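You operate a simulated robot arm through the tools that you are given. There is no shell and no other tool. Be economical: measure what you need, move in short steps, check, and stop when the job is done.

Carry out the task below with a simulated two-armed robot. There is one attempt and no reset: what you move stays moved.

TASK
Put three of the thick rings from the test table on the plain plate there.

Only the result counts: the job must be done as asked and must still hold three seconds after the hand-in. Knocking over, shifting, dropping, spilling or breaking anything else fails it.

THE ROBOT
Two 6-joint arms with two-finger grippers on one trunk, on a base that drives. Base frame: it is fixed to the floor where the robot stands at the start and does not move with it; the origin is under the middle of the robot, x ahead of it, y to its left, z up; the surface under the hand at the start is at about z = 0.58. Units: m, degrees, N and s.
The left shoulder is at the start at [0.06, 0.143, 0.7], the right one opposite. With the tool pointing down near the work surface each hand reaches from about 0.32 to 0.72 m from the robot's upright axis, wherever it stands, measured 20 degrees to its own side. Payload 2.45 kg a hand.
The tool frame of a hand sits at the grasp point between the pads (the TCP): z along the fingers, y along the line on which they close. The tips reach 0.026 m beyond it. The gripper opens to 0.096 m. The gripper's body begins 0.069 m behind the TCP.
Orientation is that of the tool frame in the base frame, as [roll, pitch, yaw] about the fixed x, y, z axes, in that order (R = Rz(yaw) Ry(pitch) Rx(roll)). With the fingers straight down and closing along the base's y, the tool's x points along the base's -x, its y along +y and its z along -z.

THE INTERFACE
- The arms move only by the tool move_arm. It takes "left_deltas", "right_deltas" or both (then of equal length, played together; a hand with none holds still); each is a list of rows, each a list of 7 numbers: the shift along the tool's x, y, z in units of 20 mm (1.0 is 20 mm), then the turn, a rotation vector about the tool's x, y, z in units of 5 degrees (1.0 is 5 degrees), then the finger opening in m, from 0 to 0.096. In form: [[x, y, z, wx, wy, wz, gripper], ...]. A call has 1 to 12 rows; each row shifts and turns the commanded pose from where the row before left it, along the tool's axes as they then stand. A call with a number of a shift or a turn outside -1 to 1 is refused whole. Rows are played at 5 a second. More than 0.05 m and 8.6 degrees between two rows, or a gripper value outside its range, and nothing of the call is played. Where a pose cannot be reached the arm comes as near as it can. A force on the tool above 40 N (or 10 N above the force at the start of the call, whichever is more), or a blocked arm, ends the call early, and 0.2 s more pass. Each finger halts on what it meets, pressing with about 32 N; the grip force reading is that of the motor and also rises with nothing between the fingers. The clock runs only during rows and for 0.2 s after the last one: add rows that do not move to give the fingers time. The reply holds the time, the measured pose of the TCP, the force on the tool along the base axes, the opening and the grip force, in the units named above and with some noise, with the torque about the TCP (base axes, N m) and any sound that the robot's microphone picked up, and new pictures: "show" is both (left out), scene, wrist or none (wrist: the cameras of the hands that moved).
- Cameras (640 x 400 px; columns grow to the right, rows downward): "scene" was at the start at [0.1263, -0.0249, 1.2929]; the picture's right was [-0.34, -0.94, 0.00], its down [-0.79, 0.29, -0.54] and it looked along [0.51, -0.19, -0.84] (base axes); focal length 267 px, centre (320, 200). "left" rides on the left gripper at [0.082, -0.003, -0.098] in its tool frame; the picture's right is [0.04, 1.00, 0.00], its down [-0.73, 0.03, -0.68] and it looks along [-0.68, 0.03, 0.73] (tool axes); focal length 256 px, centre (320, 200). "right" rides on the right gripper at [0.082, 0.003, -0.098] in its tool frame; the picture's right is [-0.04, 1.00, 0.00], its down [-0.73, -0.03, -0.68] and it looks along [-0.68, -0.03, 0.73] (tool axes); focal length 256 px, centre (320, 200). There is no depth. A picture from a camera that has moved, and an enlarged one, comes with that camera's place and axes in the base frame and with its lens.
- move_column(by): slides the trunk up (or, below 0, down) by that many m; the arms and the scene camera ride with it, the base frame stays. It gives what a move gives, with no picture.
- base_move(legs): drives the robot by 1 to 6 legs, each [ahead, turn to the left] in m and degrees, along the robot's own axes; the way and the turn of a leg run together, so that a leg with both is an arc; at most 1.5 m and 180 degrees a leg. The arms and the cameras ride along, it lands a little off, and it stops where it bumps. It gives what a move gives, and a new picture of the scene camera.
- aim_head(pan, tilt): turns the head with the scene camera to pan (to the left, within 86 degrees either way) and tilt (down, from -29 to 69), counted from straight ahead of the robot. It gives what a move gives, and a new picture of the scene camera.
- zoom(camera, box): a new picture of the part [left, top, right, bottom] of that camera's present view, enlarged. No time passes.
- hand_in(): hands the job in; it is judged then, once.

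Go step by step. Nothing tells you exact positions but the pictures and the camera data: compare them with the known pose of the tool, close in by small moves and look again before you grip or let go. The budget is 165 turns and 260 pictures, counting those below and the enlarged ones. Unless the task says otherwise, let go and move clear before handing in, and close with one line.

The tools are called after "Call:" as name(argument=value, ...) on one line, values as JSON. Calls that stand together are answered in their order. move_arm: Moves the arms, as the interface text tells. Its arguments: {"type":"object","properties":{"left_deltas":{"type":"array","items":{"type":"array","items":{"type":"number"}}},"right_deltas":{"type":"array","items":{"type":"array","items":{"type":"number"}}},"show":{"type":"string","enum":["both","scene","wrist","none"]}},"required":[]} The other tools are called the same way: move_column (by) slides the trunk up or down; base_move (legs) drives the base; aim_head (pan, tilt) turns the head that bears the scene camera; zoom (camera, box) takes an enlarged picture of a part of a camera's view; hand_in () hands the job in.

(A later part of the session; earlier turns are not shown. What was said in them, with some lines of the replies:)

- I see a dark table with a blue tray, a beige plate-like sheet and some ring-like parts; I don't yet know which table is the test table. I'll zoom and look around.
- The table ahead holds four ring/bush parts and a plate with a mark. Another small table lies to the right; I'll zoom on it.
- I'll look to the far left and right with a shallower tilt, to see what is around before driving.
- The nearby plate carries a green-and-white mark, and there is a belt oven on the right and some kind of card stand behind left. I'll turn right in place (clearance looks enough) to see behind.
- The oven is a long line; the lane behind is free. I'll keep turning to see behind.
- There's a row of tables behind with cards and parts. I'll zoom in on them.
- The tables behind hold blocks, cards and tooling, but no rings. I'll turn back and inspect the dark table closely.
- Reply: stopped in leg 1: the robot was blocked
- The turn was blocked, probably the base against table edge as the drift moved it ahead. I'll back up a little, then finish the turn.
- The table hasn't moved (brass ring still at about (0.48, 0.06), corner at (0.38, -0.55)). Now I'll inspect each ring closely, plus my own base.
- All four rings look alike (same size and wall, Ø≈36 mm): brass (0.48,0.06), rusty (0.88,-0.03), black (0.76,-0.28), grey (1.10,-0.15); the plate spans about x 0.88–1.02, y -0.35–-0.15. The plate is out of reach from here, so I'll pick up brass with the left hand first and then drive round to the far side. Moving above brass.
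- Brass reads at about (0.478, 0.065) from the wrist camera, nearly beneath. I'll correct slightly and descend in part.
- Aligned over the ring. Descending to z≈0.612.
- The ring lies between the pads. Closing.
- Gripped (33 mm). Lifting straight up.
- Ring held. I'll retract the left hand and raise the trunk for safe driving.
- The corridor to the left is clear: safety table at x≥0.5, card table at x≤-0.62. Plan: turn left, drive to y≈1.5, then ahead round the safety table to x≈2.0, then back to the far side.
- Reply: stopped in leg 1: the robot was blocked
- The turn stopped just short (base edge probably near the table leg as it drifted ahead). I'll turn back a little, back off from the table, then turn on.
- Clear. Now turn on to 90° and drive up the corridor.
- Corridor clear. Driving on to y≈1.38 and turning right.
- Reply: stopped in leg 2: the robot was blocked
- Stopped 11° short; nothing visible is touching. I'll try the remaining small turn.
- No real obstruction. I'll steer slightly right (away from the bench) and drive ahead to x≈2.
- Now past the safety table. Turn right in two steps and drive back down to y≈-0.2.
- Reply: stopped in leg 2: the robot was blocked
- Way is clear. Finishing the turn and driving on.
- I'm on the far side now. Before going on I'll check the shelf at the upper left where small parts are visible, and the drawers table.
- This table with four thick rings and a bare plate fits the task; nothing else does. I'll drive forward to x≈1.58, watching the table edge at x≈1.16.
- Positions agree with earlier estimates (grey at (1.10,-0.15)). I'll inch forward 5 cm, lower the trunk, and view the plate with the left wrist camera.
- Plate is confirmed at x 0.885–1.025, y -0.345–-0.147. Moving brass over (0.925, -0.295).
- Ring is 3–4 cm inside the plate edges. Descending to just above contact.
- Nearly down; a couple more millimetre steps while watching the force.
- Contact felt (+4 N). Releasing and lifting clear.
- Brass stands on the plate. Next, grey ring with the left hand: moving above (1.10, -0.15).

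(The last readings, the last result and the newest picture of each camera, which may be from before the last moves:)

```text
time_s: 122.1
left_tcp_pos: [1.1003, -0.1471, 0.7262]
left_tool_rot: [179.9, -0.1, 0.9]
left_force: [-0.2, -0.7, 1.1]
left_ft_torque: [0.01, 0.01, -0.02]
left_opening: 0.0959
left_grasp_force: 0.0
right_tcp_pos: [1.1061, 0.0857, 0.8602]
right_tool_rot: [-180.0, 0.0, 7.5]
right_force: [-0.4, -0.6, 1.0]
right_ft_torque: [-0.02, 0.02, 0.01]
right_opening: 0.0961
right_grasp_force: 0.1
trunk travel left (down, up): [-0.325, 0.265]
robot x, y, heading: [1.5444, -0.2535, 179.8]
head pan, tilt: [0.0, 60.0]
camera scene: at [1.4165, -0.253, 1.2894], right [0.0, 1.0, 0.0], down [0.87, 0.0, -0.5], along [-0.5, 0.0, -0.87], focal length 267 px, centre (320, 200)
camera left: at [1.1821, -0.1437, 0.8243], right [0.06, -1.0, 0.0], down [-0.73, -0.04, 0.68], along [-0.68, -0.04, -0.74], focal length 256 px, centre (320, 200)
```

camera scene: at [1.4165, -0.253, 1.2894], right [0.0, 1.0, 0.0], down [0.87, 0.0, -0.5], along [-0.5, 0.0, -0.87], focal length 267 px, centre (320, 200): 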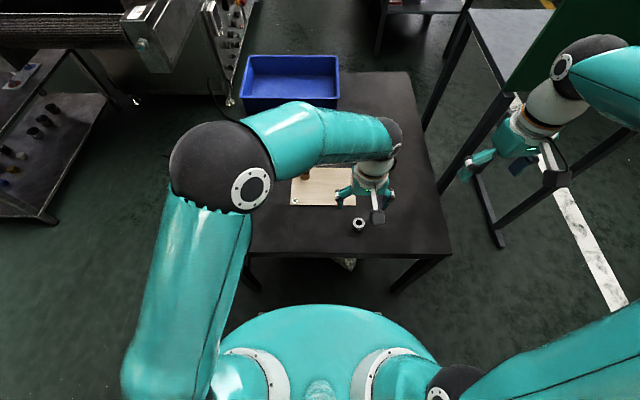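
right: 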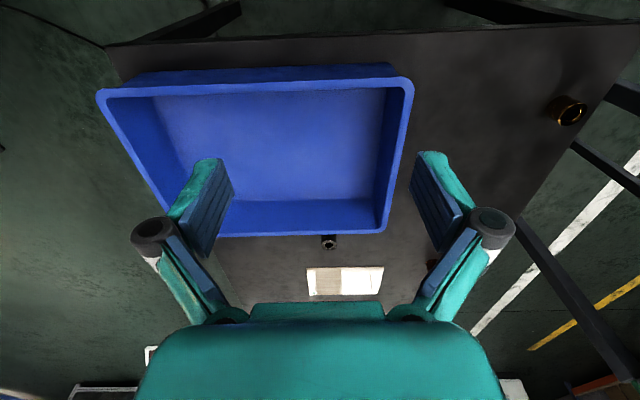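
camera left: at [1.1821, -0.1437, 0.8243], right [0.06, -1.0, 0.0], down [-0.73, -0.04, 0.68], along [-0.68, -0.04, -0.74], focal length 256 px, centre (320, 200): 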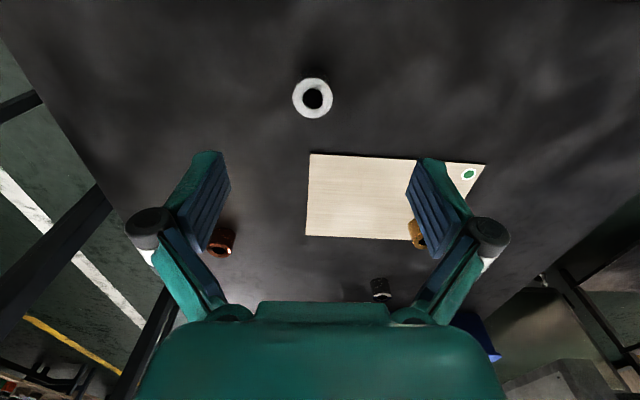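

Aligned within 4 mm. Correcting and descending.

Call:
move_arm(left_deltas=[[0, -0.17, 1, 0, 0, 0, 0.096], [0, 0, 1, 0, 0, 0, 0.096], [0, 0, 1, 0, 0, 0, 0.096], [0, 0, 1, 0, 0, 0, 0.096], [0, 0, 0.8, 0, 0, 0, 0.096], [0, 0, 0.5, 0, 0, 0, 0.096], [0, 0, 0.35, 0, 0, 0, 0.096], [0, 0, 0, 0, 0, 0, 0.096]], show="wrist")

```text
time_s: 123.9
left_tcp_pos: [1.0997, -0.1467, 0.6155]
left_tool_rot: [-180.0, 0.0, 1.2]
left_force: [0.1, -0.9, 0.5]
left_ft_torque: [0.0, 0.01, -0.01]
left_opening: 0.0961
left_grasp_force: 0.0
right_tcp_pos: [1.1051, 0.0854, 0.8604]
right_tool_rot: [-180.0, -0.1, 7.4]
right_force: [-0.1, 0.9, 0.2]
right_ft_torque: [-0.03, 0.01, 0.01]
right_opening: 0.0959
right_grasp_force: 0.0
trunk travel left (down, up): [-0.325, 0.265]
robot x, y, heading: [1.5461, -0.2533, 179.7]
head pan, tilt: [0.0, 60.0]
camera left: at [1.1811, -0.1404, 0.7125], right [0.06, -1.0, 0.0], down [-0.73, -0.04, 0.68], along [-0.68, -0.04, -0.73], focal length 256 px, centre (320, 200)
```

left: 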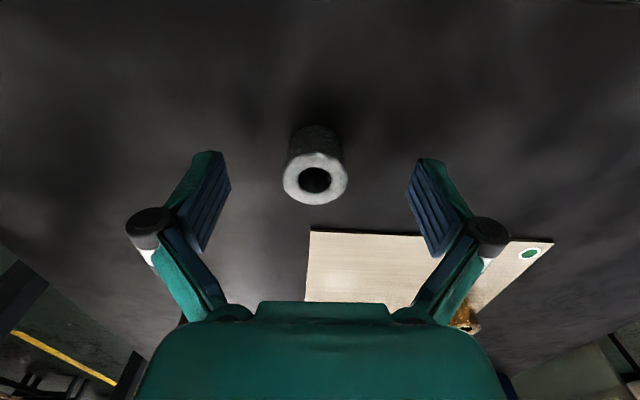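

Closing on grey.

Call:
move_arm(left_deltas=[[0, 0, 0.15, 0, 0, 0, 0.096], [0, 0, 0, 0, 0, 0, 0.06], [0, 0, 0, 0, 0, 0, 0.03], [0, 0, 0, 0, 0, 0, 0.02], [0, 0, 0, 0, 0, 0, 0.02], [0, 0, 0, 0, 0, 0, 0.02], [0, 0, 0, 0, 0, 0, 0.02]], show="none")

Call:
move_arm(left_deltas=[[0, 0, -0.5, 0, 0, 0, 0.02], [0, 0, -1, 0, 0, 0, 0.02], [0, 0, -1, 0, 0, 0, 0.02], [0, 0, -1, 0, 0, 0, 0.02], [0, 0, -1, 0, 0, 0, 0.02], [0, 0, -0.5, 0, 0, 0, 0.02], [0, 0, 0, 0, 0, 0, 0.02]], show="wrist")

```text
time_s: 125.5
left_tcp_pos: [1.1002, -0.1454, 0.611]
left_tool_rot: [180.0, 0.1, 1.1]
left_force: [-1.6, 2.2, 11.5]
left_ft_torque: [-0.12, 0.08, 0.04]
left_opening: 0.0326
left_grasp_force: 32.1
right_tcp_pos: [1.1055, 0.0848, 0.8586]
right_tool_rot: [-180.0, 0.0, 7.4]
right_force: [0.1, 0.2, 0.0]
right_ft_torque: [0.0, 0.02, -0.01]
right_opening: 0.0961
right_grasp_force: 0.1
trunk travel left (down, up): [-0.325, 0.265]
robot x, y, heading: [1.5383, -0.2515, 179.8]
head pan, tilt: [0.0, 60.0]
```

```text
time_s: 127.1
left_tcp_pos: [1.0995, -0.1444, 0.7111]
left_tool_rot: [179.9, 0.0, 0.9]
left_force: [0.8, 0.0, -0.2]
left_ft_torque: [-0.04, 0.0, -0.05]
left_opening: 0.0325
left_grasp_force: 31.9
right_tcp_pos: [1.1062, 0.0844, 0.8599]
right_tool_rot: [179.9, 0.1, 7.4]
right_force: [0.4, -0.3, -0.2]
right_ft_torque: [0.01, -0.02, 0.01]
right_opening: 0.0961
right_grasp_force: 0.0
trunk travel left (down, up): [-0.325, 0.265]
robot x, y, heading: [1.5442, -0.2543, 179.6]
head pan, tilt: [0.0, 60.0]
camera left: at [1.1824, -0.139, 0.8088], right [0.06, -1.0, 0.0], down [-0.73, -0.04, 0.68], along [-0.68, -0.04, -0.74], focal length 256 px, centre (320, 200)
```

left: 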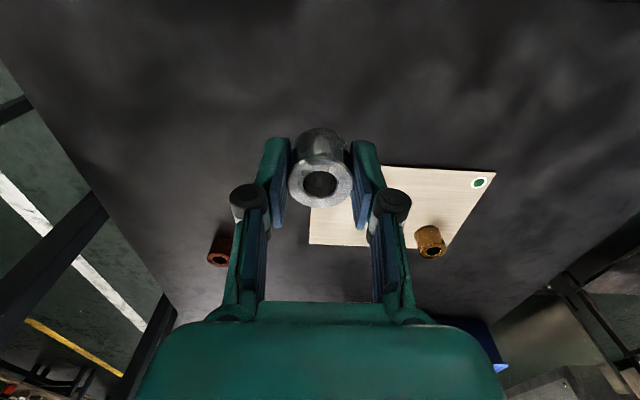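

Grey held. Moving to (0.985, -0.235) over the plate.

Call:
move_arm(left_deltas=[[-0.955, 0.76, 0, 0, 0, 0, 0.02], [-0.955, 0.76, 0, 0, 0, 0, 0.02], [-0.955, 0.76, 0, 0, 0, 0, 0.02], [-0.955, 0.76, 0, 0, 0, 0, 0.02], [-0.955, 0.76, 0, 0, 0, 0, 0.02], [-0.955, 0.76, 0, 0, 0, 0, 0.02], [0, 0, 0.9, 0, 0, 0, 0.02], [0, 0, 0.9, 0, 0, 0, 0.02], [0, 0, 0.9, 0, 0, 0, 0.02], [0, 0, 0.9, 0, 0, 0, 0.02], [0, 0, 0, 0, 0, 0, 0.02]], show="wrist")

```text
time_s: 129.5
left_tcp_pos: [0.9875, -0.2362, 0.6376]
left_tool_rot: [179.9, -0.1, 0.9]
left_force: [-0.1, 0.8, -0.2]
left_ft_torque: [0.03, 0.0, 0.02]
left_opening: 0.0324
left_grasp_force: 31.9
right_tcp_pos: [1.1057, 0.085, 0.8592]
right_tool_rot: [-180.0, 0.0, 7.3]
right_force: [0.2, 0.4, 0.9]
right_ft_torque: [0.01, 0.02, -0.01]
right_opening: 0.0961
right_grasp_force: 0.0
trunk travel left (down, up): [-0.325, 0.265]
robot x, y, heading: [1.5405, -0.2516, 179.9]
head pan, tilt: [0.0, 60.0]
camera left: at [1.0696, -0.2323, 0.7358], right [0.06, -1.0, 0.0], down [-0.73, -0.04, 0.68], along [-0.68, -0.04, -0.74], focal length 256 px, centre (320, 200)
```

left: 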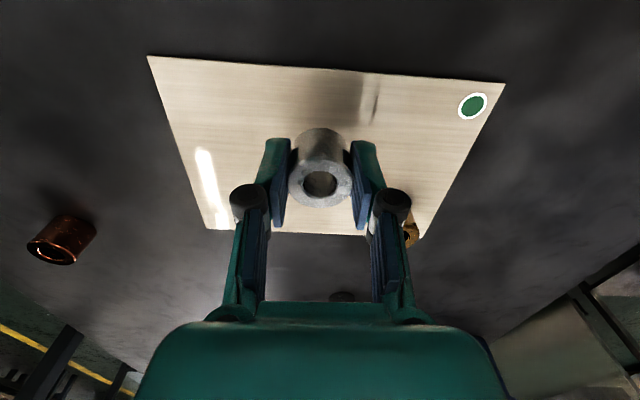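

Over the plate. Lowering with small steps.

Call:
move_arm(left_deltas=[[0, 0, 0.6, 0, 0, 0, 0.02], [0, 0, 0.25, 0, 0, 0, 0.02], [0, 0, 0, 0, 0, 0, 0.02]], show="none")

Call:
move_arm(left_deltas=[[0, 0, 0.1, 0, 0, 0, 0.02], [0, 0, 0, 0, 0, 0, 0.02]], show="none")

```text
time_s: 130.3
left_tcp_pos: [0.987, -0.2392, 0.621]
left_tool_rot: [179.9, 0.0, 0.9]
left_force: [0.6, -0.4, 0.3]
left_ft_torque: [0.01, 0.02, -0.03]
left_opening: 0.0325
left_grasp_force: 32.0
right_tcp_pos: [1.1058, 0.0859, 0.86]
right_tool_rot: [-180.0, 0.0, 7.4]
right_force: [-0.6, 0.5, 0.1]
right_ft_torque: [0.0, -0.02, -0.04]
right_opening: 0.0959
right_grasp_force: 0.0
trunk travel left (down, up): [-0.325, 0.265]
robot x, y, heading: [1.5443, -0.253, 180.1]
head pan, tilt: [0.0, 60.0]
```

```text
time_s: 130.9
left_tcp_pos: [0.9872, -0.2369, 0.6182]
left_tool_rot: [179.9, -0.1, 1.0]
left_force: [0.4, 0.3, -1.1]
left_ft_torque: [-0.03, -0.03, 0.0]
left_opening: 0.0323
left_grasp_force: 32.0
right_tcp_pos: [1.1048, 0.0851, 0.8597]
right_tool_rot: [180.0, -0.1, 7.4]
right_force: [-0.9, 0.1, -0.2]
right_ft_torque: [0.01, 0.01, 0.0]
right_opening: 0.0963
right_grasp_force: 0.0
trunk travel left (down, up): [-0.325, 0.265]
robot x, y, heading: [1.5457, -0.2496, 179.6]
head pan, tilt: [0.0, 60.0]
```

Call:
move_arm(left_deltas=[[0, 0, 0.1, 0, 0, 0, 0.02], [0, 0, 0, 0, 0, 0, 0.02]], show="none")

Call:
move_arm(left_deltas=[[0, 0, 0.06, 0, 0, 0, 0.02], [0, 0, 0, 0, 0, 0, 0.02]], show="wrist")

```text
time_s: 131.5
left_tcp_pos: [0.987, -0.2369, 0.6167]
left_tool_rot: [179.9, -0.2, 0.9]
left_force: [1.2, 0.2, -1.7]
left_ft_torque: [-0.01, 0.01, 0.01]
left_opening: 0.0324
left_grasp_force: 32.1
right_tcp_pos: [1.1051, 0.0847, 0.861]
right_tool_rot: [-179.9, 0.0, 7.5]
right_force: [-0.6, -0.1, 0.4]
right_ft_torque: [0.03, 0.02, 0.01]
right_opening: 0.0962
right_grasp_force: 0.1
trunk travel left (down, up): [-0.325, 0.265]
robot x, y, heading: [1.5411, -0.2518, 179.6]
head pan, tilt: [0.0, 60.0]
```

```text
time_s: 132.1
left_tcp_pos: [0.9871, -0.2372, 0.6163]
left_tool_rot: [179.9, -0.1, 0.9]
left_force: [0.4, -0.1, -1.7]
left_ft_torque: [0.0, -0.01, 0.02]
left_opening: 0.0325
left_grasp_force: 32.0
right_tcp_pos: [1.1061, 0.0861, 0.8587]
right_tool_rot: [-180.0, 0.0, 7.4]
right_force: [0.1, 0.4, -0.3]
right_ft_torque: [-0.01, -0.01, -0.01]
right_opening: 0.0958
right_grasp_force: 0.0
trunk travel left (down, up): [-0.325, 0.265]
robot x, y, heading: [1.5389, -0.2541, 179.7]
head pan, tilt: [0.0, 60.0]
camera left: at [1.0687, -0.2325, 0.7142], right [0.06, -1.0, 0.0], down [-0.73, -0.04, 0.68], along [-0.68, -0.04, -0.74], focal length 256 px, centre (320, 200)
```

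left: 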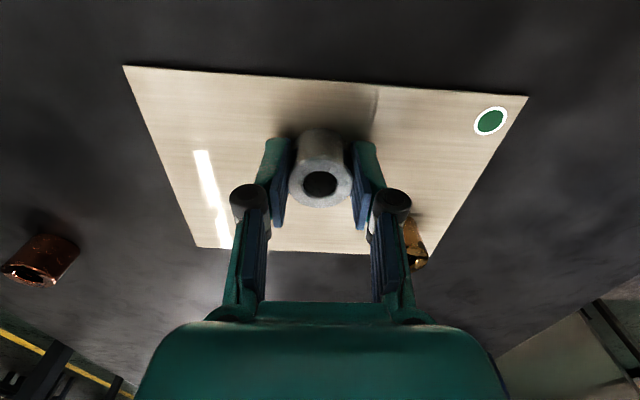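

One more small step to contact.

Call:
move_arm(left_deltas=[[0, 0, 0.1, 0, 0, 0, 0.02], [0, 0, 0, 0, 0, 0, 0.02]], show="none")

Call:
move_arm(left_deltas=[[0, 0, 0.05, 0, 0, 0, 0.02], [0, 0, 0, 0, 0, 0, 0.02]], show="none")

```text
time_s: 132.7
left_tcp_pos: [0.9884, -0.2357, 0.615]
left_tool_rot: [179.8, 0.0, 0.9]
left_force: [0.6, 1.2, 5.6]
left_ft_torque: [0.03, 0.03, 0.02]
left_opening: 0.0324
left_grasp_force: 32.3
right_tcp_pos: [1.106, 0.0849, 0.8611]
right_tool_rot: [-180.0, -0.1, 7.3]
right_force: [-0.2, 0.9, -0.9]
right_ft_torque: [-0.01, 0.0, -0.02]
right_opening: 0.0959
right_grasp_force: 0.0
trunk travel left (down, up): [-0.325, 0.265]
robot x, y, heading: [1.5446, -0.2507, 179.9]
head pan, tilt: [0.0, 60.0]
```

```text
time_s: 133.3
left_tcp_pos: [0.9873, -0.237, 0.6149]
left_tool_rot: [180.0, 0.1, 1.0]
left_force: [1.9, -1.4, 17.6]
left_ft_torque: [-0.12, -0.1, 0.06]
left_opening: 0.032
left_grasp_force: 31.9
right_tcp_pos: [1.1074, 0.085, 0.8615]
right_tool_rot: [-180.0, 0.1, 7.5]
right_force: [-1.1, 0.7, 0.0]
right_ft_torque: [0.01, -0.01, -0.01]
right_opening: 0.096
right_grasp_force: 0.0
trunk travel left (down, up): [-0.325, 0.265]
robot x, y, heading: [1.5416, -0.2506, 179.6]
head pan, tilt: [0.0, 60.0]
```

Contact made. Easing off, releasing, lifting and retracting the left hand out of the way.

Call:
move_arm(left_deltas=[[0, 0, -0.07, 0, 0, 0, 0.02], [0, 0, 0, 0, 0, 0, 0.04], [0, 0, 0, 0, 0, 0, 0.055], [0, 0, 0, 0, 0, 0, 0.055], [0, 0, 0, 0, 0, 0, 0.055], [0, 0, -0.5, 0, 0, 0, 0.055], [0, 0, -1, 0, 0, 0, 0.055], [0, 0, -1, 0, 0, 0, 0.055], [0, 0, -1, 0, 0, 0, 0.055], [0, 0, -1, 0, 0, 0, 0.055], [0, 0, -1, 0, 0, 0, 0.055], [0, 0, -1, 0, 0, 0, 0.055]], show="none")

Call:
move_arm(left_deltas=[[1, 0.9, -1, 0, 0, 0, 0.055], [1, 0.9, -1, 0, 0, 0, 0.055], [1, 0.9, -1, 0, 0, 0, 0.055], [1, 0.9, -1, 0, 0, 0, 0.055], [1, 0.9, -1, 0, 0, 0, 0.055], [1, 0.9, -1, 0, 0, 0, 0.055], [0, 0, 0, 0, 0, 0, 0.055]])

Call:
zoom(camera="scene", box=[270, 130, 430, 240])

Call:
zoom(camera="right", box=[0, 0, 640, 400])

```text
time_s: 135.9
left_tcp_pos: [0.9868, -0.2369, 0.7429]
left_tool_rot: [179.9, -0.1, 0.9]
left_force: [-0.1, 0.2, 0.1]
left_ft_torque: [-0.01, 0.02, -0.01]
left_opening: 0.0549
left_grasp_force: 0.0
right_tcp_pos: [1.1056, 0.0853, 0.8604]
right_tool_rot: [-179.9, 0.1, 7.4]
right_force: [0.1, -0.1, 0.4]
right_ft_torque: [-0.01, -0.03, 0.0]
right_opening: 0.096
right_grasp_force: 0.1
trunk travel left (down, up): [-0.325, 0.265]
robot x, y, heading: [1.5427, -0.2569, 180.1]
head pan, tilt: [0.0, 60.0]
```

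```text
time_s: 137.5
left_tcp_pos: [1.1084, -0.3427, 0.863]
left_tool_rot: [179.9, -0.1, 0.9]
left_force: [-0.5, 0.6, 0.3]
left_ft_torque: [0.02, 0.0, 0.02]
left_opening: 0.0548
left_grasp_force: 0.1
right_tcp_pos: [1.1052, 0.085, 0.8602]
right_tool_rot: [-180.0, 0.0, 7.3]
right_force: [0.2, 0.3, 0.2]
right_ft_torque: [-0.01, 0.02, 0.0]
right_opening: 0.0962
right_grasp_force: 0.0
trunk travel left (down, up): [-0.325, 0.265]
robot x, y, heading: [1.5448, -0.2534, 179.8]
head pan, tilt: [0.0, 60.0]
camera scene: at [1.4164, -0.2532, 1.2893], right [0.0, 1.0, 0.0], down [0.87, 0.0, -0.5], along [-0.5, 0.0, -0.87], focal length 267 px, centre (320, 200)
camera left: at [1.1903, -0.3377, 0.9618], right [0.06, -1.0, 0.0], down [-0.73, -0.04, 0.68], along [-0.68, -0.04, -0.74], focal length 256 px, centre (320, 200)
```

scene: 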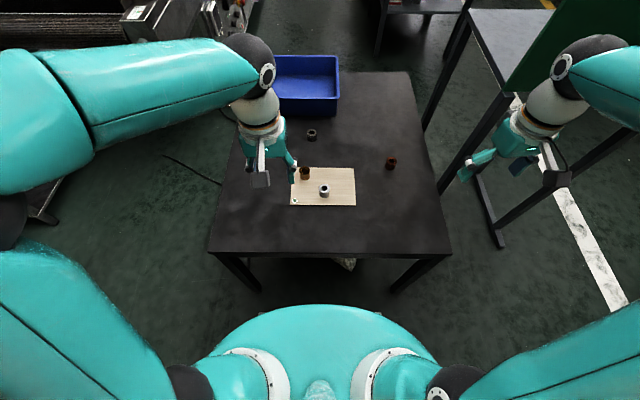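
left: 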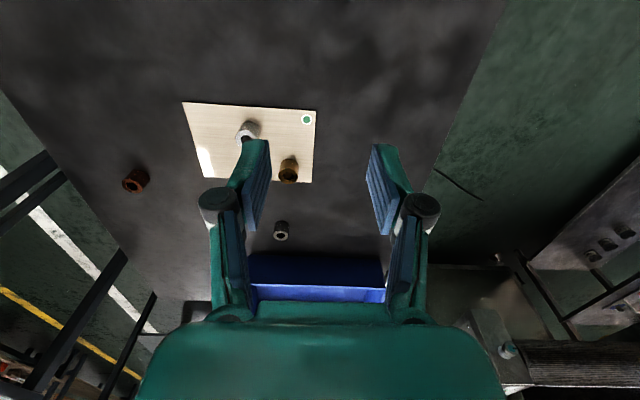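

```text
3.64 times, centred on (350, 185) of scene
camera zoom: at [1.4164, -0.2532, 1.2893], right [0.0, 1.0, 0.0], down [0.87, 0.0, -0.5], along [-0.5, 0.0, -0.87], focal length 972 px, centre (211, 254)
```

zoom: 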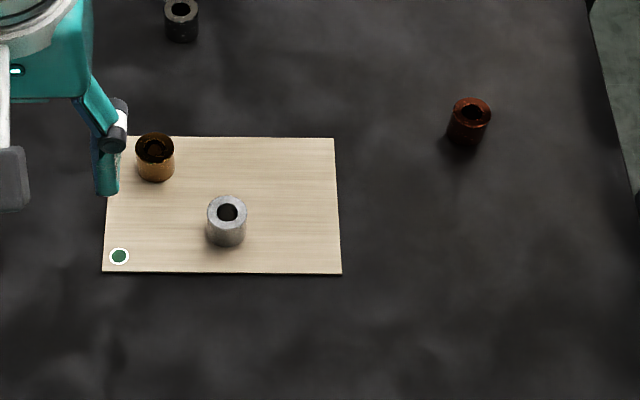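

```text
1.00 times, centred on (320, 200) of right (not enlarged: the box is as wide or as high as the picture)
camera zoom: at [1.1862, 0.0928, 0.958], right [0.09, -1.0, 0.0], down [-0.73, -0.07, 0.68], along [-0.68, -0.06, -0.73], focal length 256 px, centre (320, 200)
```

zoom: 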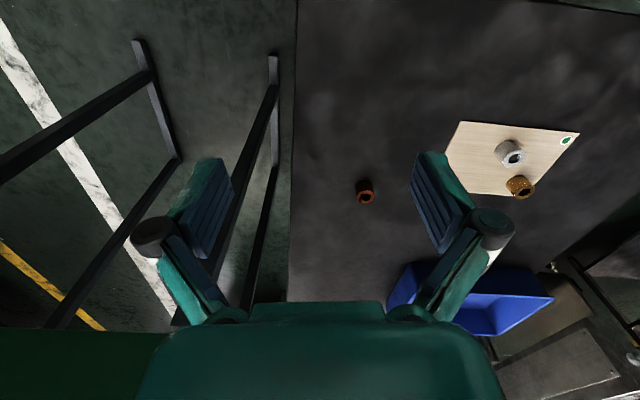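

Both stand well on the plate. Rusty ring reads (0.881, -0.027); moving the right hand above it.

Call:
move_arm(right_deltas=[[-0.985, 0.342, 0.58, 0, 0, 0, 0.096], [-0.985, 0.342, 0.58, 0, 0, 0, 0.096], [-0.985, 0.342, 0.58, 0, 0, 0, 0.096], [-0.985, 0.342, 0.58, 0, 0, 0, 0.096], [-0.985, 0.342, 0.58, 0, 0, 0, 0.096], [-0.985, 0.342, 0.58, 0, 0, 0, 0.096]], show="scene")

Call:
move_arm(right_deltas=[[-0.985, 0.342, 0.58, 0, 0, 0, 0.096], [-0.985, 0.342, 0.58, 0, 0, 0, 0.096], [-0.985, 0.342, 0.58, 0, 0, 0, 0.096], [-0.985, 0.342, 0.58, 0, 0, 0, 0.096], [-0.985, 0.342, 0.58, 0, 0, 0, 0.096], [-0.985, 0.342, 0.58, 0, 0, 0, 0.096], [0, 0, 0, 0, 0, 0, 0.096]])

```text
time_s: 138.9
left_tcp_pos: [1.1085, -0.3415, 0.8639]
left_tool_rot: [179.9, -0.1, 0.9]
left_force: [-0.2, -0.2, 0.2]
left_ft_torque: [-0.02, 0.02, 0.01]
left_opening: 0.0551
left_grasp_force: 0.1
right_tcp_pos: [0.9947, 0.0289, 0.791]
right_tool_rot: [180.0, 0.0, 7.4]
right_force: [0.9, -0.1, 1.2]
right_ft_torque: [-0.02, -0.02, 0.04]
right_opening: 0.0961
right_grasp_force: 0.1
trunk travel left (down, up): [-0.325, 0.265]
robot x, y, heading: [1.5408, -0.2506, 179.8]
head pan, tilt: [0.0, 60.0]
camera scene: at [1.416, -0.2532, 1.2893], right [0.0, 1.0, 0.0], down [0.87, 0.0, -0.5], along [-0.5, 0.0, -0.87], focal length 267 px, centre (320, 200)
```

scene: 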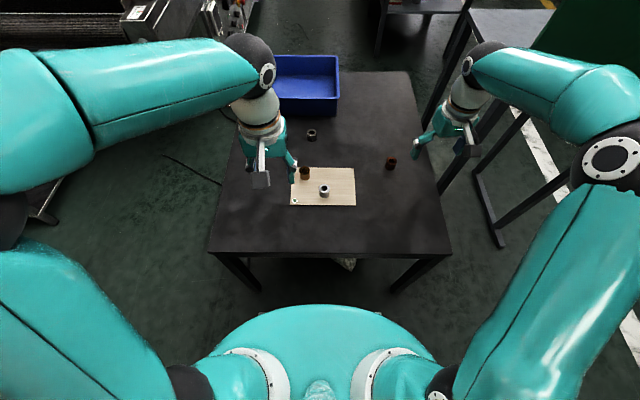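

```text
time_s: 140.5
left_tcp_pos: [1.107, -0.3429, 0.8633]
left_tool_rot: [179.9, -0.2, 0.9]
left_force: [-0.2, -0.1, 0.0]
left_ft_torque: [0.01, -0.03, 0.0]
left_opening: 0.0552
left_grasp_force: 0.2
right_tcp_pos: [0.8823, -0.0251, 0.722]
right_tool_rot: [179.9, 0.1, 7.4]
right_force: [-0.5, -0.2, -0.1]
right_ft_torque: [-0.01, -0.01, 0.0]
right_opening: 0.096
right_grasp_force: 0.1
trunk travel left (down, up): [-0.325, 0.265]
robot x, y, heading: [1.5426, -0.2536, 179.8]
head pan, tilt: [0.0, 60.0]
camera scene: at [1.4164, -0.2532, 1.2894], right [0.0, 1.0, 0.0], down [0.87, 0.0, -0.5], along [-0.5, 0.0, -0.87], focal length 267 px, centre (320, 200)
camera right: at [0.9623, -0.0176, 0.82], right [0.09, -1.0, 0.0], down [-0.73, -0.07, 0.68], along [-0.68, -0.06, -0.73], focal length 256 px, centre (320, 200)
```

scene: 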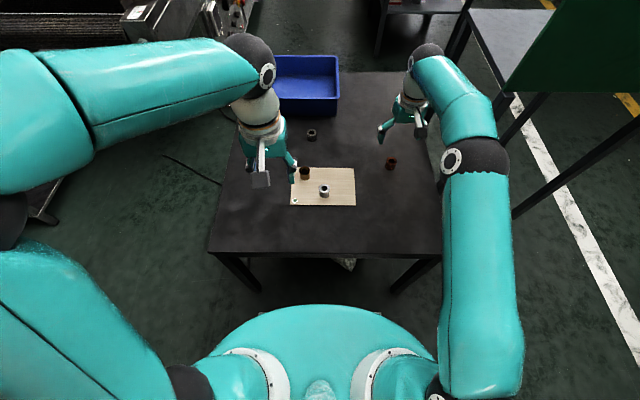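
right: 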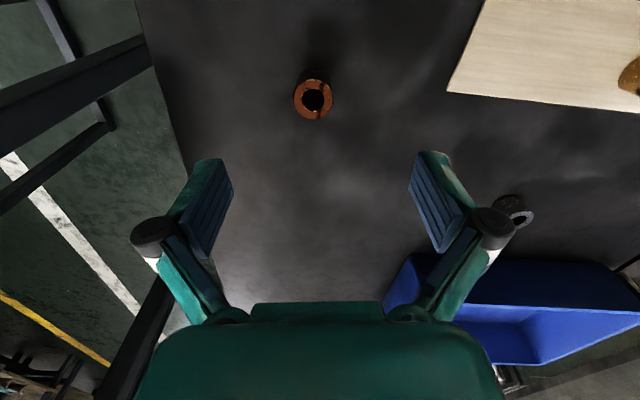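

Aligned within a few mm; descending onto the rusty ring.

Call:
move_arm(right_deltas=[[0, -0.18, 1, 0, 0, 0, 0.096], [0, 0, 1, 0, 0, 0, 0.096], [0, 0, 1, 0, 0, 0, 0.096], [0, 0, 1, 0, 0, 0, 0.096], [0, 0, 0.7, 0, 0, 0, 0.096], [0, 0, 0.4, 0, 0, 0, 0.096], [0, 0, 0.25, 0, 0, 0, 0.096], [0, 0, 0, 0, 0, 0, 0.096]], show="wrist")

```text
time_s: 142.3
left_tcp_pos: [1.1079, -0.3426, 0.8639]
left_tool_rot: [179.9, -0.1, 0.9]
left_force: [-0.4, 0.0, 0.0]
left_ft_torque: [0.02, 0.01, 0.01]
left_opening: 0.0551
left_grasp_force: 0.0
right_tcp_pos: [0.8813, -0.0237, 0.6127]
right_tool_rot: [180.0, -0.1, 7.4]
right_force: [0.3, -0.4, -0.3]
right_ft_torque: [0.03, 0.01, 0.03]
right_opening: 0.0959
right_grasp_force: 0.0
trunk travel left (down, up): [-0.325, 0.265]
robot x, y, heading: [1.5453, -0.2528, 179.8]
head pan, tilt: [0.0, 60.0]
camera right: at [0.9621, -0.0155, 0.7117], right [0.09, -1.0, 0.0], down [-0.73, -0.07, 0.68], along [-0.68, -0.06, -0.73], focal length 256 px, centre (320, 200)
```

right: 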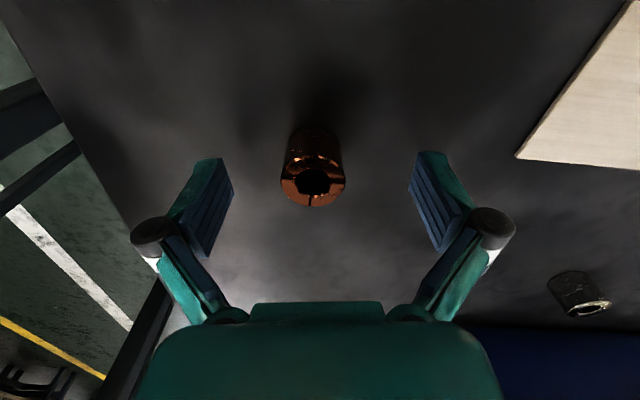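

Ring between pads; closing, then lifting.

Call:
move_arm(right_deltas=[[0, -0.1, 0, 0, 0, 0, 0.06], [0, 0, 0, 0, 0, 0, 0.03], [0, 0, 0, 0, 0, 0, 0.02], [0, 0, 0, 0, 0, 0, 0.02], [0, 0, 0, 0, 0, 0, 0.02], [0, 0, 0, 0, 0, 0, 0.02]], show="none")

Call:
move_arm(right_deltas=[[0, 0, -0.5, 0, 0, 0, 0.02], [0, 0, -1, 0, 0, 0, 0.02], [0, 0, -1, 0, 0, 0, 0.02], [0, 0, -1, 0, 0, 0, 0.02], [0, 0, -1, 0, 0, 0, 0.02], [0, 0, -0.5, 0, 0, 0, 0.02], [0, 0, 0, 0, 0, 0, 0.02]], show="wrist")

```text
time_s: 143.7
left_tcp_pos: [1.107, -0.3427, 0.8632]
left_tool_rot: [179.9, 0.0, 0.9]
left_force: [0.3, 0.0, 0.0]
left_ft_torque: [0.04, 0.02, 0.0]
left_opening: 0.0549
left_grasp_force: 0.1
right_tcp_pos: [0.8814, -0.0201, 0.6132]
right_tool_rot: [-179.9, 0.0, 7.3]
right_force: [-0.5, 0.6, 1.1]
right_ft_torque: [0.09, -0.01, 0.0]
right_opening: 0.033
right_grasp_force: 32.3
trunk travel left (down, up): [-0.325, 0.265]
robot x, y, heading: [1.5436, -0.2524, 180.1]
head pan, tilt: [0.0, 60.0]
```

```text
time_s: 145.3
left_tcp_pos: [1.1082, -0.3425, 0.8635]
left_tool_rot: [180.0, -0.1, 0.9]
left_force: [-0.1, 0.2, 0.0]
left_ft_torque: [-0.02, 0.01, 0.0]
left_opening: 0.055
left_grasp_force: 0.1
right_tcp_pos: [0.8828, -0.0204, 0.714]
right_tool_rot: [-180.0, 0.0, 7.4]
right_force: [-1.2, 0.7, -2.4]
right_ft_torque: [0.0, -0.01, -0.02]
right_opening: 0.0328
right_grasp_force: 31.9
trunk travel left (down, up): [-0.325, 0.265]
robot x, y, heading: [1.5429, -0.2547, 179.8]
head pan, tilt: [0.0, 60.0]
camera right: at [0.9623, -0.0133, 0.8112], right [0.09, -1.0, 0.0], down [-0.73, -0.07, 0.68], along [-0.68, -0.06, -0.73], focal length 256 px, centre (320, 200)
```

right: 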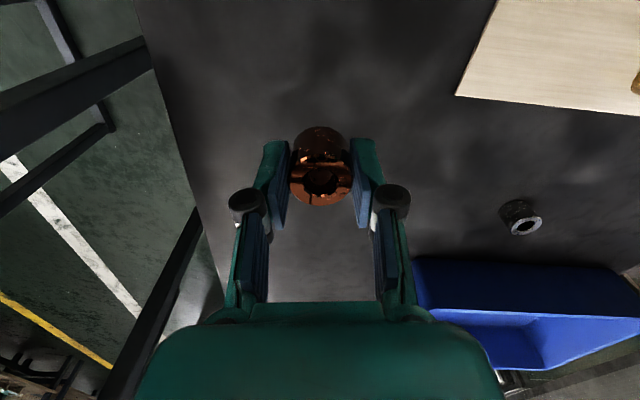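

Held. Moving to (0.93, -0.19) over the plate and part way down.

Call:
move_arm(right_deltas=[[0.137, 0.97, 0, 0, 0, 0, 0.02], [0.137, 0.97, 0, 0, 0, 0, 0.02], [0.137, 0.97, 0, 0, 0, 0, 0.02], [0.137, 0.97, 0, 0, 0, 0, 0.02], [0.137, 0.97, 0, 0, 0, 0, 0.02], [0.137, 0.97, 0, 0, 0, 0, 0.02], [0.137, 0.97, 0, 0, 0, 0, 0.02], [0.137, 0.97, 0, 0, 0, 0, 0.02], [0.137, 0.97, 0, 0, 0, 0, 0.02], [0, 0, 0, 0, 0, 0, 0.02]])

```text
time_s: 147.5
left_tcp_pos: [1.1078, -0.3419, 0.8633]
left_tool_rot: [179.8, -0.1, 0.8]
left_force: [0.1, -0.3, -0.5]
left_ft_torque: [0.02, 0.0, -0.03]
left_opening: 0.055
left_grasp_force: 0.0
right_tcp_pos: [0.9287, -0.1893, 0.7126]
right_tool_rot: [-179.9, 0.0, 7.3]
right_force: [0.0, -0.3, -1.4]
right_ft_torque: [0.01, 0.01, 0.01]
right_opening: 0.0328
right_grasp_force: 32.2
trunk travel left (down, up): [-0.325, 0.265]
robot x, y, heading: [1.5466, -0.2552, 179.9]
head pan, tilt: [0.0, 60.0]
camera scene: at [1.4161, -0.2533, 1.2893], right [0.0, 1.0, 0.0], down [0.87, 0.0, -0.5], along [-0.5, 0.0, -0.87], focal length 267 px, centre (320, 200)
camera right: at [1.0088, -0.1831, 0.8105], right [0.09, -1.0, 0.0], down [-0.73, -0.07, 0.68], along [-0.68, -0.06, -0.73], focal length 256 px, centre (320, 200)
```

scene: 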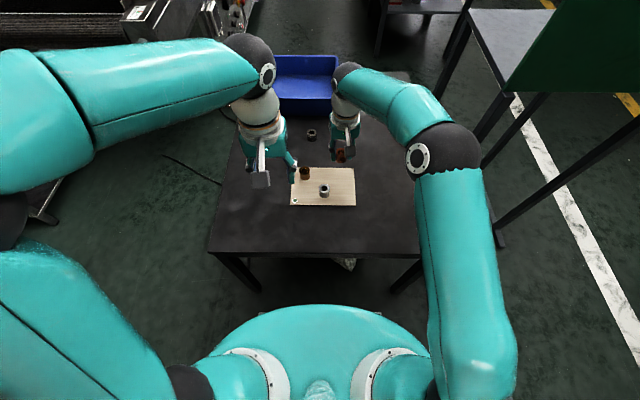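
right: 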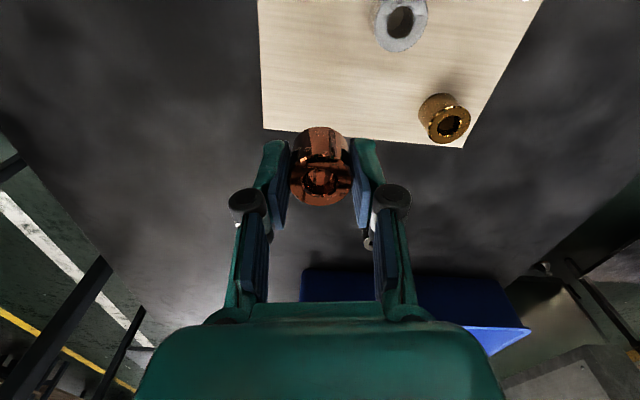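

Position is good with clearance to the others. Descending.

Call:
move_arm(right_deltas=[[0, 0, 0.9, 0, 0, 0, 0.02], [0, 0, 0.9, 0, 0, 0, 0.02], [0, 0, 0.9, 0, 0, 0, 0.02], [0, 0, 0.9, 0, 0, 0, 0.02], [0, 0, 0.7, 0, 0, 0, 0.02], [0, 0, 0, 0, 0, 0, 0.02]], show="wrist")

Call:
move_arm(right_deltas=[[0, 0, 0.15, 0, 0, 0, 0.02], [0, 0, 0, 0, 0, 0, 0.02]], show="none")

Call:
move_arm(right_deltas=[[0, 0, 0.1, 0, 0, 0, 0.02], [0, 0, 0, 0, 0, 0, 0.02]], show="none")

```text
time_s: 148.9
left_tcp_pos: [1.1076, -0.3417, 0.8632]
left_tool_rot: [179.9, 0.0, 0.9]
left_force: [-0.2, -0.2, 0.1]
left_ft_torque: [0.0, 0.02, -0.01]
left_opening: 0.0552
left_grasp_force: 0.1
right_tcp_pos: [0.9263, -0.1918, 0.6288]
right_tool_rot: [-180.0, 0.0, 7.4]
right_force: [-0.6, 0.3, -1.4]
right_ft_torque: [-0.01, 0.02, -0.02]
right_opening: 0.0327
right_grasp_force: 31.6
trunk travel left (down, up): [-0.325, 0.265]
robot x, y, heading: [1.5452, -0.2544, 179.8]
head pan, tilt: [0.0, 60.0]
camera right: at [1.0085, -0.1839, 0.7267], right [0.09, -1.0, 0.0], down [-0.73, -0.07, 0.68], along [-0.68, -0.06, -0.73], focal length 256 px, centre (320, 200)
```

right: 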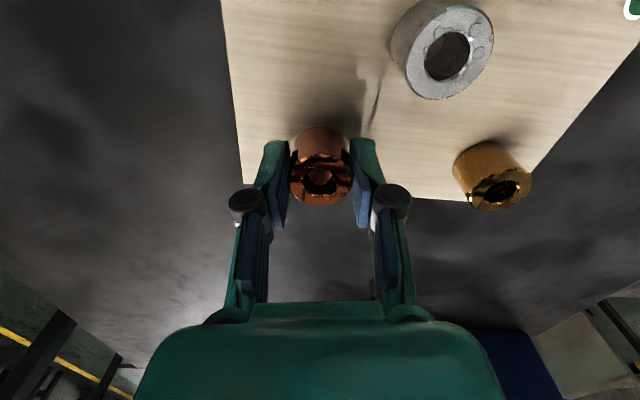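

```text
time_s: 149.5
left_tcp_pos: [1.1079, -0.342, 0.8636]
left_tool_rot: [179.9, 0.0, 0.9]
left_force: [-0.3, 0.2, -0.6]
left_ft_torque: [-0.03, -0.01, -0.02]
left_opening: 0.055
left_grasp_force: 0.0
right_tcp_pos: [0.9289, -0.1908, 0.6252]
right_tool_rot: [180.0, 0.0, 7.4]
right_force: [0.5, 0.5, -1.8]
right_ft_torque: [0.01, -0.04, 0.01]
right_opening: 0.0328
right_grasp_force: 32.0
trunk travel left (down, up): [-0.325, 0.265]
robot x, y, heading: [1.545, -0.2569, 179.8]
head pan, tilt: [0.0, 60.0]
```

```text
time_s: 150.1
left_tcp_pos: [1.1077, -0.342, 0.8634]
left_tool_rot: [179.9, -0.2, 0.9]
left_force: [0.5, -0.1, 1.1]
left_ft_torque: [0.01, -0.01, -0.01]
left_opening: 0.055
left_grasp_force: 0.1
right_tcp_pos: [0.9281, -0.1901, 0.6222]
right_tool_rot: [-180.0, 0.0, 7.4]
right_force: [-0.4, -0.2, -1.7]
right_ft_torque: [0.02, -0.01, 0.02]
right_opening: 0.0325
right_grasp_force: 31.7
trunk travel left (down, up): [-0.325, 0.265]
robot x, y, heading: [1.5466, -0.2568, 179.7]
head pan, tilt: [0.0, 60.0]
```

Call:
move_arm(right_deltas=[[0, 0, 0.15, 0, 0, 0, 0.02], [0, 0, 0, 0, 0, 0, 0.02]], show="none")

Call:
move_arm(right_deltas=[[0, 0, 0.06, 0, 0, 0, 0.02], [0, 0, 0, 0, 0, 0, 0.02]], show="none")

```text
time_s: 150.7
left_tcp_pos: [1.1072, -0.3426, 0.8625]
left_tool_rot: [179.9, -0.1, 0.9]
left_force: [0.0, -0.1, -0.3]
left_ft_torque: [0.01, -0.02, -0.01]
left_opening: 0.0551
left_grasp_force: 0.1
right_tcp_pos: [0.9275, -0.191, 0.6205]
right_tool_rot: [180.0, 0.0, 7.4]
right_force: [0.1, 0.3, -0.8]
right_ft_torque: [0.0, 0.0, 0.0]
right_opening: 0.0326
right_grasp_force: 32.3
trunk travel left (down, up): [-0.325, 0.265]
robot x, y, heading: [1.5424, -0.2521, 179.6]
head pan, tilt: [0.0, 60.0]
```

```text
time_s: 151.3
left_tcp_pos: [1.1088, -0.3425, 0.8635]
left_tool_rot: [179.9, -0.1, 1.0]
left_force: [-0.4, 0.4, 0.1]
left_ft_torque: [0.0, 0.02, -0.04]
left_opening: 0.0551
left_grasp_force: 0.0
right_tcp_pos: [0.9274, -0.1909, 0.619]
right_tool_rot: [-179.9, 0.0, 7.4]
right_force: [-0.7, 0.1, -1.7]
right_ft_torque: [0.01, 0.0, 0.01]
right_opening: 0.0328
right_grasp_force: 31.4
trunk travel left (down, up): [-0.325, 0.265]
robot x, y, heading: [1.5472, -0.253, 179.8]
head pan, tilt: [0.0, 60.0]
```

Call:
move_arm(right_deltas=[[0, 0, 0.06, 0, 0, 0, 0.02], [0, 0, 0, 0, 0, 0, 0.02]], show="none")

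Call:
move_arm(right_deltas=[[0, 0, 0.06, 0, 0, 0, 0.02], [0, 0, 0, 0, 0, 0, 0.02]], show="none")

```text
time_s: 151.9
left_tcp_pos: [1.1087, -0.3424, 0.8646]
left_tool_rot: [179.9, -0.1, 0.9]
left_force: [0.3, 0.1, 0.5]
left_ft_torque: [-0.01, 0.0, 0.02]
left_opening: 0.055
left_grasp_force: 0.1
right_tcp_pos: [0.9276, -0.1918, 0.6184]
right_tool_rot: [180.0, 0.0, 7.4]
right_force: [0.6, -0.3, 1.8]
right_ft_torque: [-0.03, -0.02, -0.05]
right_opening: 0.0325
right_grasp_force: 31.7
trunk travel left (down, up): [-0.325, 0.265]
robot x, y, heading: [1.5444, -0.2543, 179.8]
head pan, tilt: [0.0, 60.0]
```

```text
time_s: 152.5
left_tcp_pos: [1.1093, -0.3432, 0.8654]
left_tool_rot: [179.9, -0.2, 0.9]
left_force: [0.3, -0.1, 0.1]
left_ft_torque: [-0.03, 0.03, 0.0]
left_opening: 0.0551
left_grasp_force: 0.1
right_tcp_pos: [0.9284, -0.1913, 0.6183]
right_tool_rot: [-180.0, 0.1, 7.4]
right_force: [0.2, -3.4, 8.2]
right_ft_torque: [-0.09, -0.12, -0.02]
right_opening: 0.0328
right_grasp_force: 32.4
trunk travel left (down, up): [-0.325, 0.265]
robot x, y, heading: [1.5444, -0.252, 180.0]
head pan, tilt: [0.0, 60.0]
```

Contact. Releasing, lifting and moving the right hand clear.

Call:
move_arm(right_deltas=[[0, 0, -0.03, 0, 0, 0, 0.02], [0, 0, 0, 0, 0, 0, 0.04], [0, 0, 0, 0, 0, 0, 0.052], [0, 0, 0, 0, 0, 0, 0.052], [0, 0, 0, 0, 0, 0, 0.052], [0, 0, -0.5, 0, 0, 0, 0.052], [0, 0, -1, 0, 0, 0, 0.052], [0, 0, -1, 0, 0, 0, 0.052], [0, 0, -1, 0, 0, 0, 0.052], [0, 0, -1, 0, 0, 0, 0.052], [0, 0, -1, 0, 0, 0, 0.052], [0, 0, -1, 0, 0, 0, 0.052]], show="none")

Call:
move_arm(right_deltas=[[1, -0.8, -0.7, 0, 0, 0, 0.052], [1, -0.8, -0.7, 0, 0, 0, 0.052], [1, -0.8, -0.7, 0, 0, 0, 0.052], [1, -0.8, -0.7, 0, 0, 0, 0.052], [1, -0.8, -0.7, 0, 0, 0, 0.052], [1, -0.8, -0.7, 0, 0, 0, 0.052], [1, -0.8, 0, 0, 0, 0, 0.052], [0, 0, 0, 0, 0, 0, 0.052]])

Call:
zoom(camera="scene", box=[270, 130, 430, 240])

```text
time_s: 155.1
left_tcp_pos: [1.1089, -0.3426, 0.8633]
left_tool_rot: [179.8, -0.1, 1.0]
left_force: [1.1, 0.1, 0.2]
left_ft_torque: [0.04, 0.03, -0.02]
left_opening: 0.0551
left_grasp_force: 0.1
right_tcp_pos: [0.9294, -0.1915, 0.7475]
right_tool_rot: [179.9, -0.1, 7.4]
right_force: [0.2, 0.5, 0.5]
right_ft_torque: [0.03, 0.02, 0.02]
right_opening: 0.0522
right_grasp_force: 0.0
trunk travel left (down, up): [-0.325, 0.265]
robot x, y, heading: [1.5485, -0.2594, 179.7]
head pan, tilt: [0.0, 60.0]
```

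```text
time_s: 156.9
left_tcp_pos: [1.1088, -0.3426, 0.8635]
left_tool_rot: [179.8, -0.2, 0.9]
left_force: [0.2, 0.5, -0.6]
left_ft_torque: [-0.03, 0.0, -0.01]
left_opening: 0.0548
left_grasp_force: 0.0
right_tcp_pos: [1.052, -0.0626, 0.8308]
right_tool_rot: [-180.0, 0.0, 7.5]
right_force: [0.8, 0.2, -0.6]
right_ft_torque: [-0.01, 0.01, -0.01]
right_opening: 0.0518
right_grasp_force: 0.1
trunk travel left (down, up): [-0.325, 0.265]
robot x, y, heading: [1.5466, -0.2557, 179.8]
head pan, tilt: [0.0, 60.0]
camera scene: at [1.4164, -0.2531, 1.2894], right [0.0, 1.0, 0.0], down [0.87, 0.0, -0.5], along [-0.5, 0.0, -0.87], focal length 267 px, centre (320, 200)
camera right: at [1.1323, -0.0546, 0.9291], right [0.09, -1.0, 0.0], down [-0.73, -0.07, 0.68], along [-0.68, -0.06, -0.73], focal length 256 px, centre (320, 200)
```

scene: 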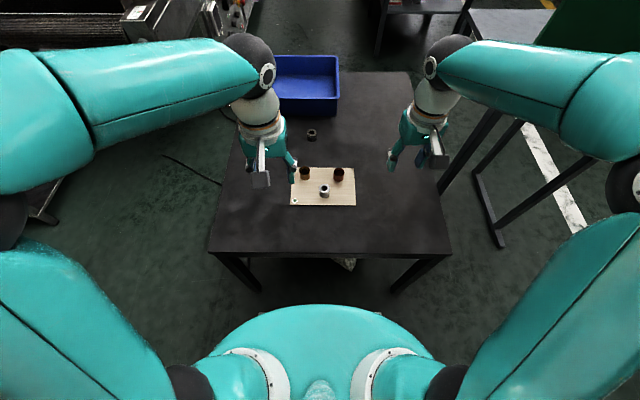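
right: 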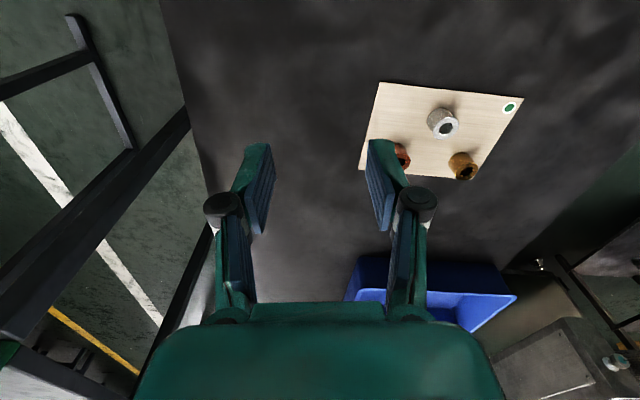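

```text
3.64 times, centred on (350, 185) of scene
camera zoom: at [1.4164, -0.2531, 1.2894], right [0.0, 1.0, 0.0], down [0.87, 0.0, -0.5], along [-0.5, 0.0, -0.87], focal length 972 px, centre (211, 254)
```

zoom: 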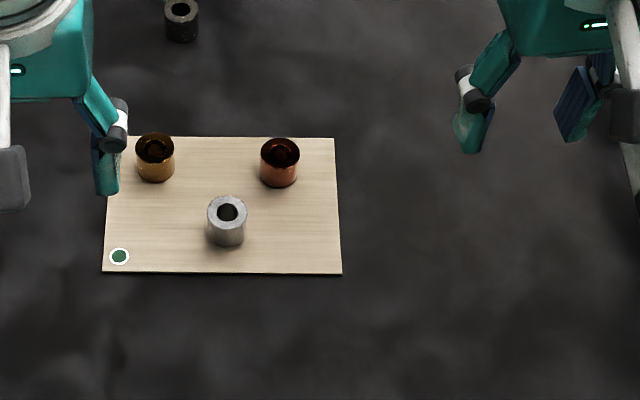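

All three rings are upright on the plate. I'll check wall thickness once more among the four.

Call:
zoom(camera="scene", box=[290, 160, 362, 205])

Call:
zoom(camera="left", box=[170, 90, 330, 250])

Call:
zoom(camera="scene", box=[290, 120, 338, 150])

```text
8.89 times, centred on (326, 182) of scene
camera zoom: at [1.4164, -0.2531, 1.2894], right [0.0, 1.0, 0.0], down [0.87, 0.0, -0.5], along [-0.5, 0.0, -0.87], focal length 2377 px, centre (267, 356)
```

zoom: 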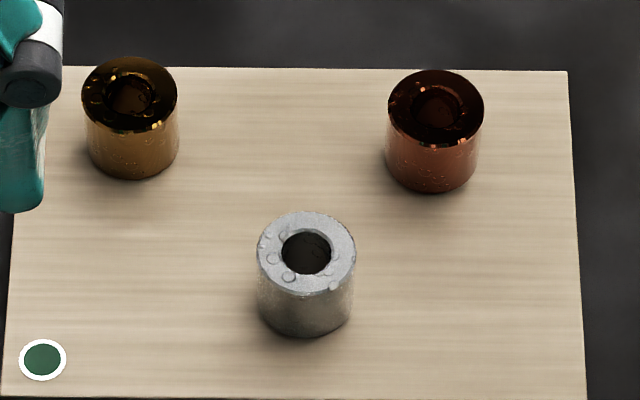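

```text
2.50 times, centred on (250, 170) of left
camera zoom: at [1.19, -0.3375, 0.9617], right [0.06, -1.0, 0.0], down [-0.73, -0.04, 0.68], along [-0.68, -0.04, -0.74], focal length 640 px, centre (495, 275)
```

zoom: 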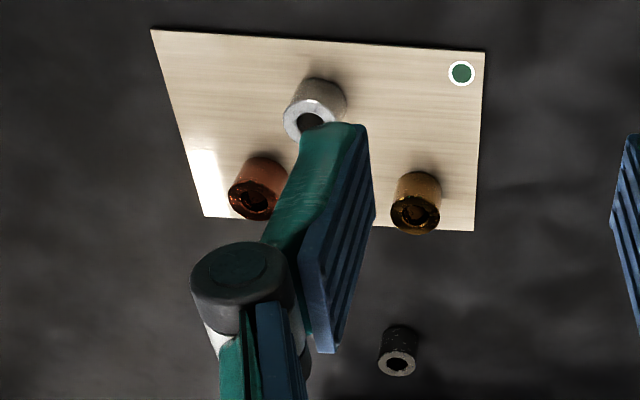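

```text
13.33 times, centred on (314, 135) of scene
camera zoom: at [1.4164, -0.2531, 1.2894], right [0.0, 1.0, 0.0], down [0.87, 0.0, -0.5], along [-0.5, 0.0, -0.87], focal length 3565 px, centre (400, 1067)
```

zoom: 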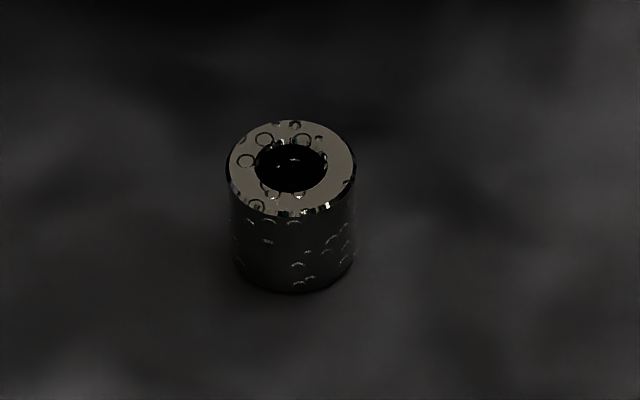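

The four rings are identical in shape. Three of them stand upright and clear of each other on the plate, nothing else has moved, and both hands are clear, so I'm handing in.

Call:
hand_in()

```text
The job is handed in.
```

I put three of the thick rings (brass, grey and copper-brown) upright on the plain plate, left the black one where it was, and handed the job in; no verdict came back. No table carried a "test table" label, so I took it to be the dark one, the only place I saw thick rings and a bare plate together.
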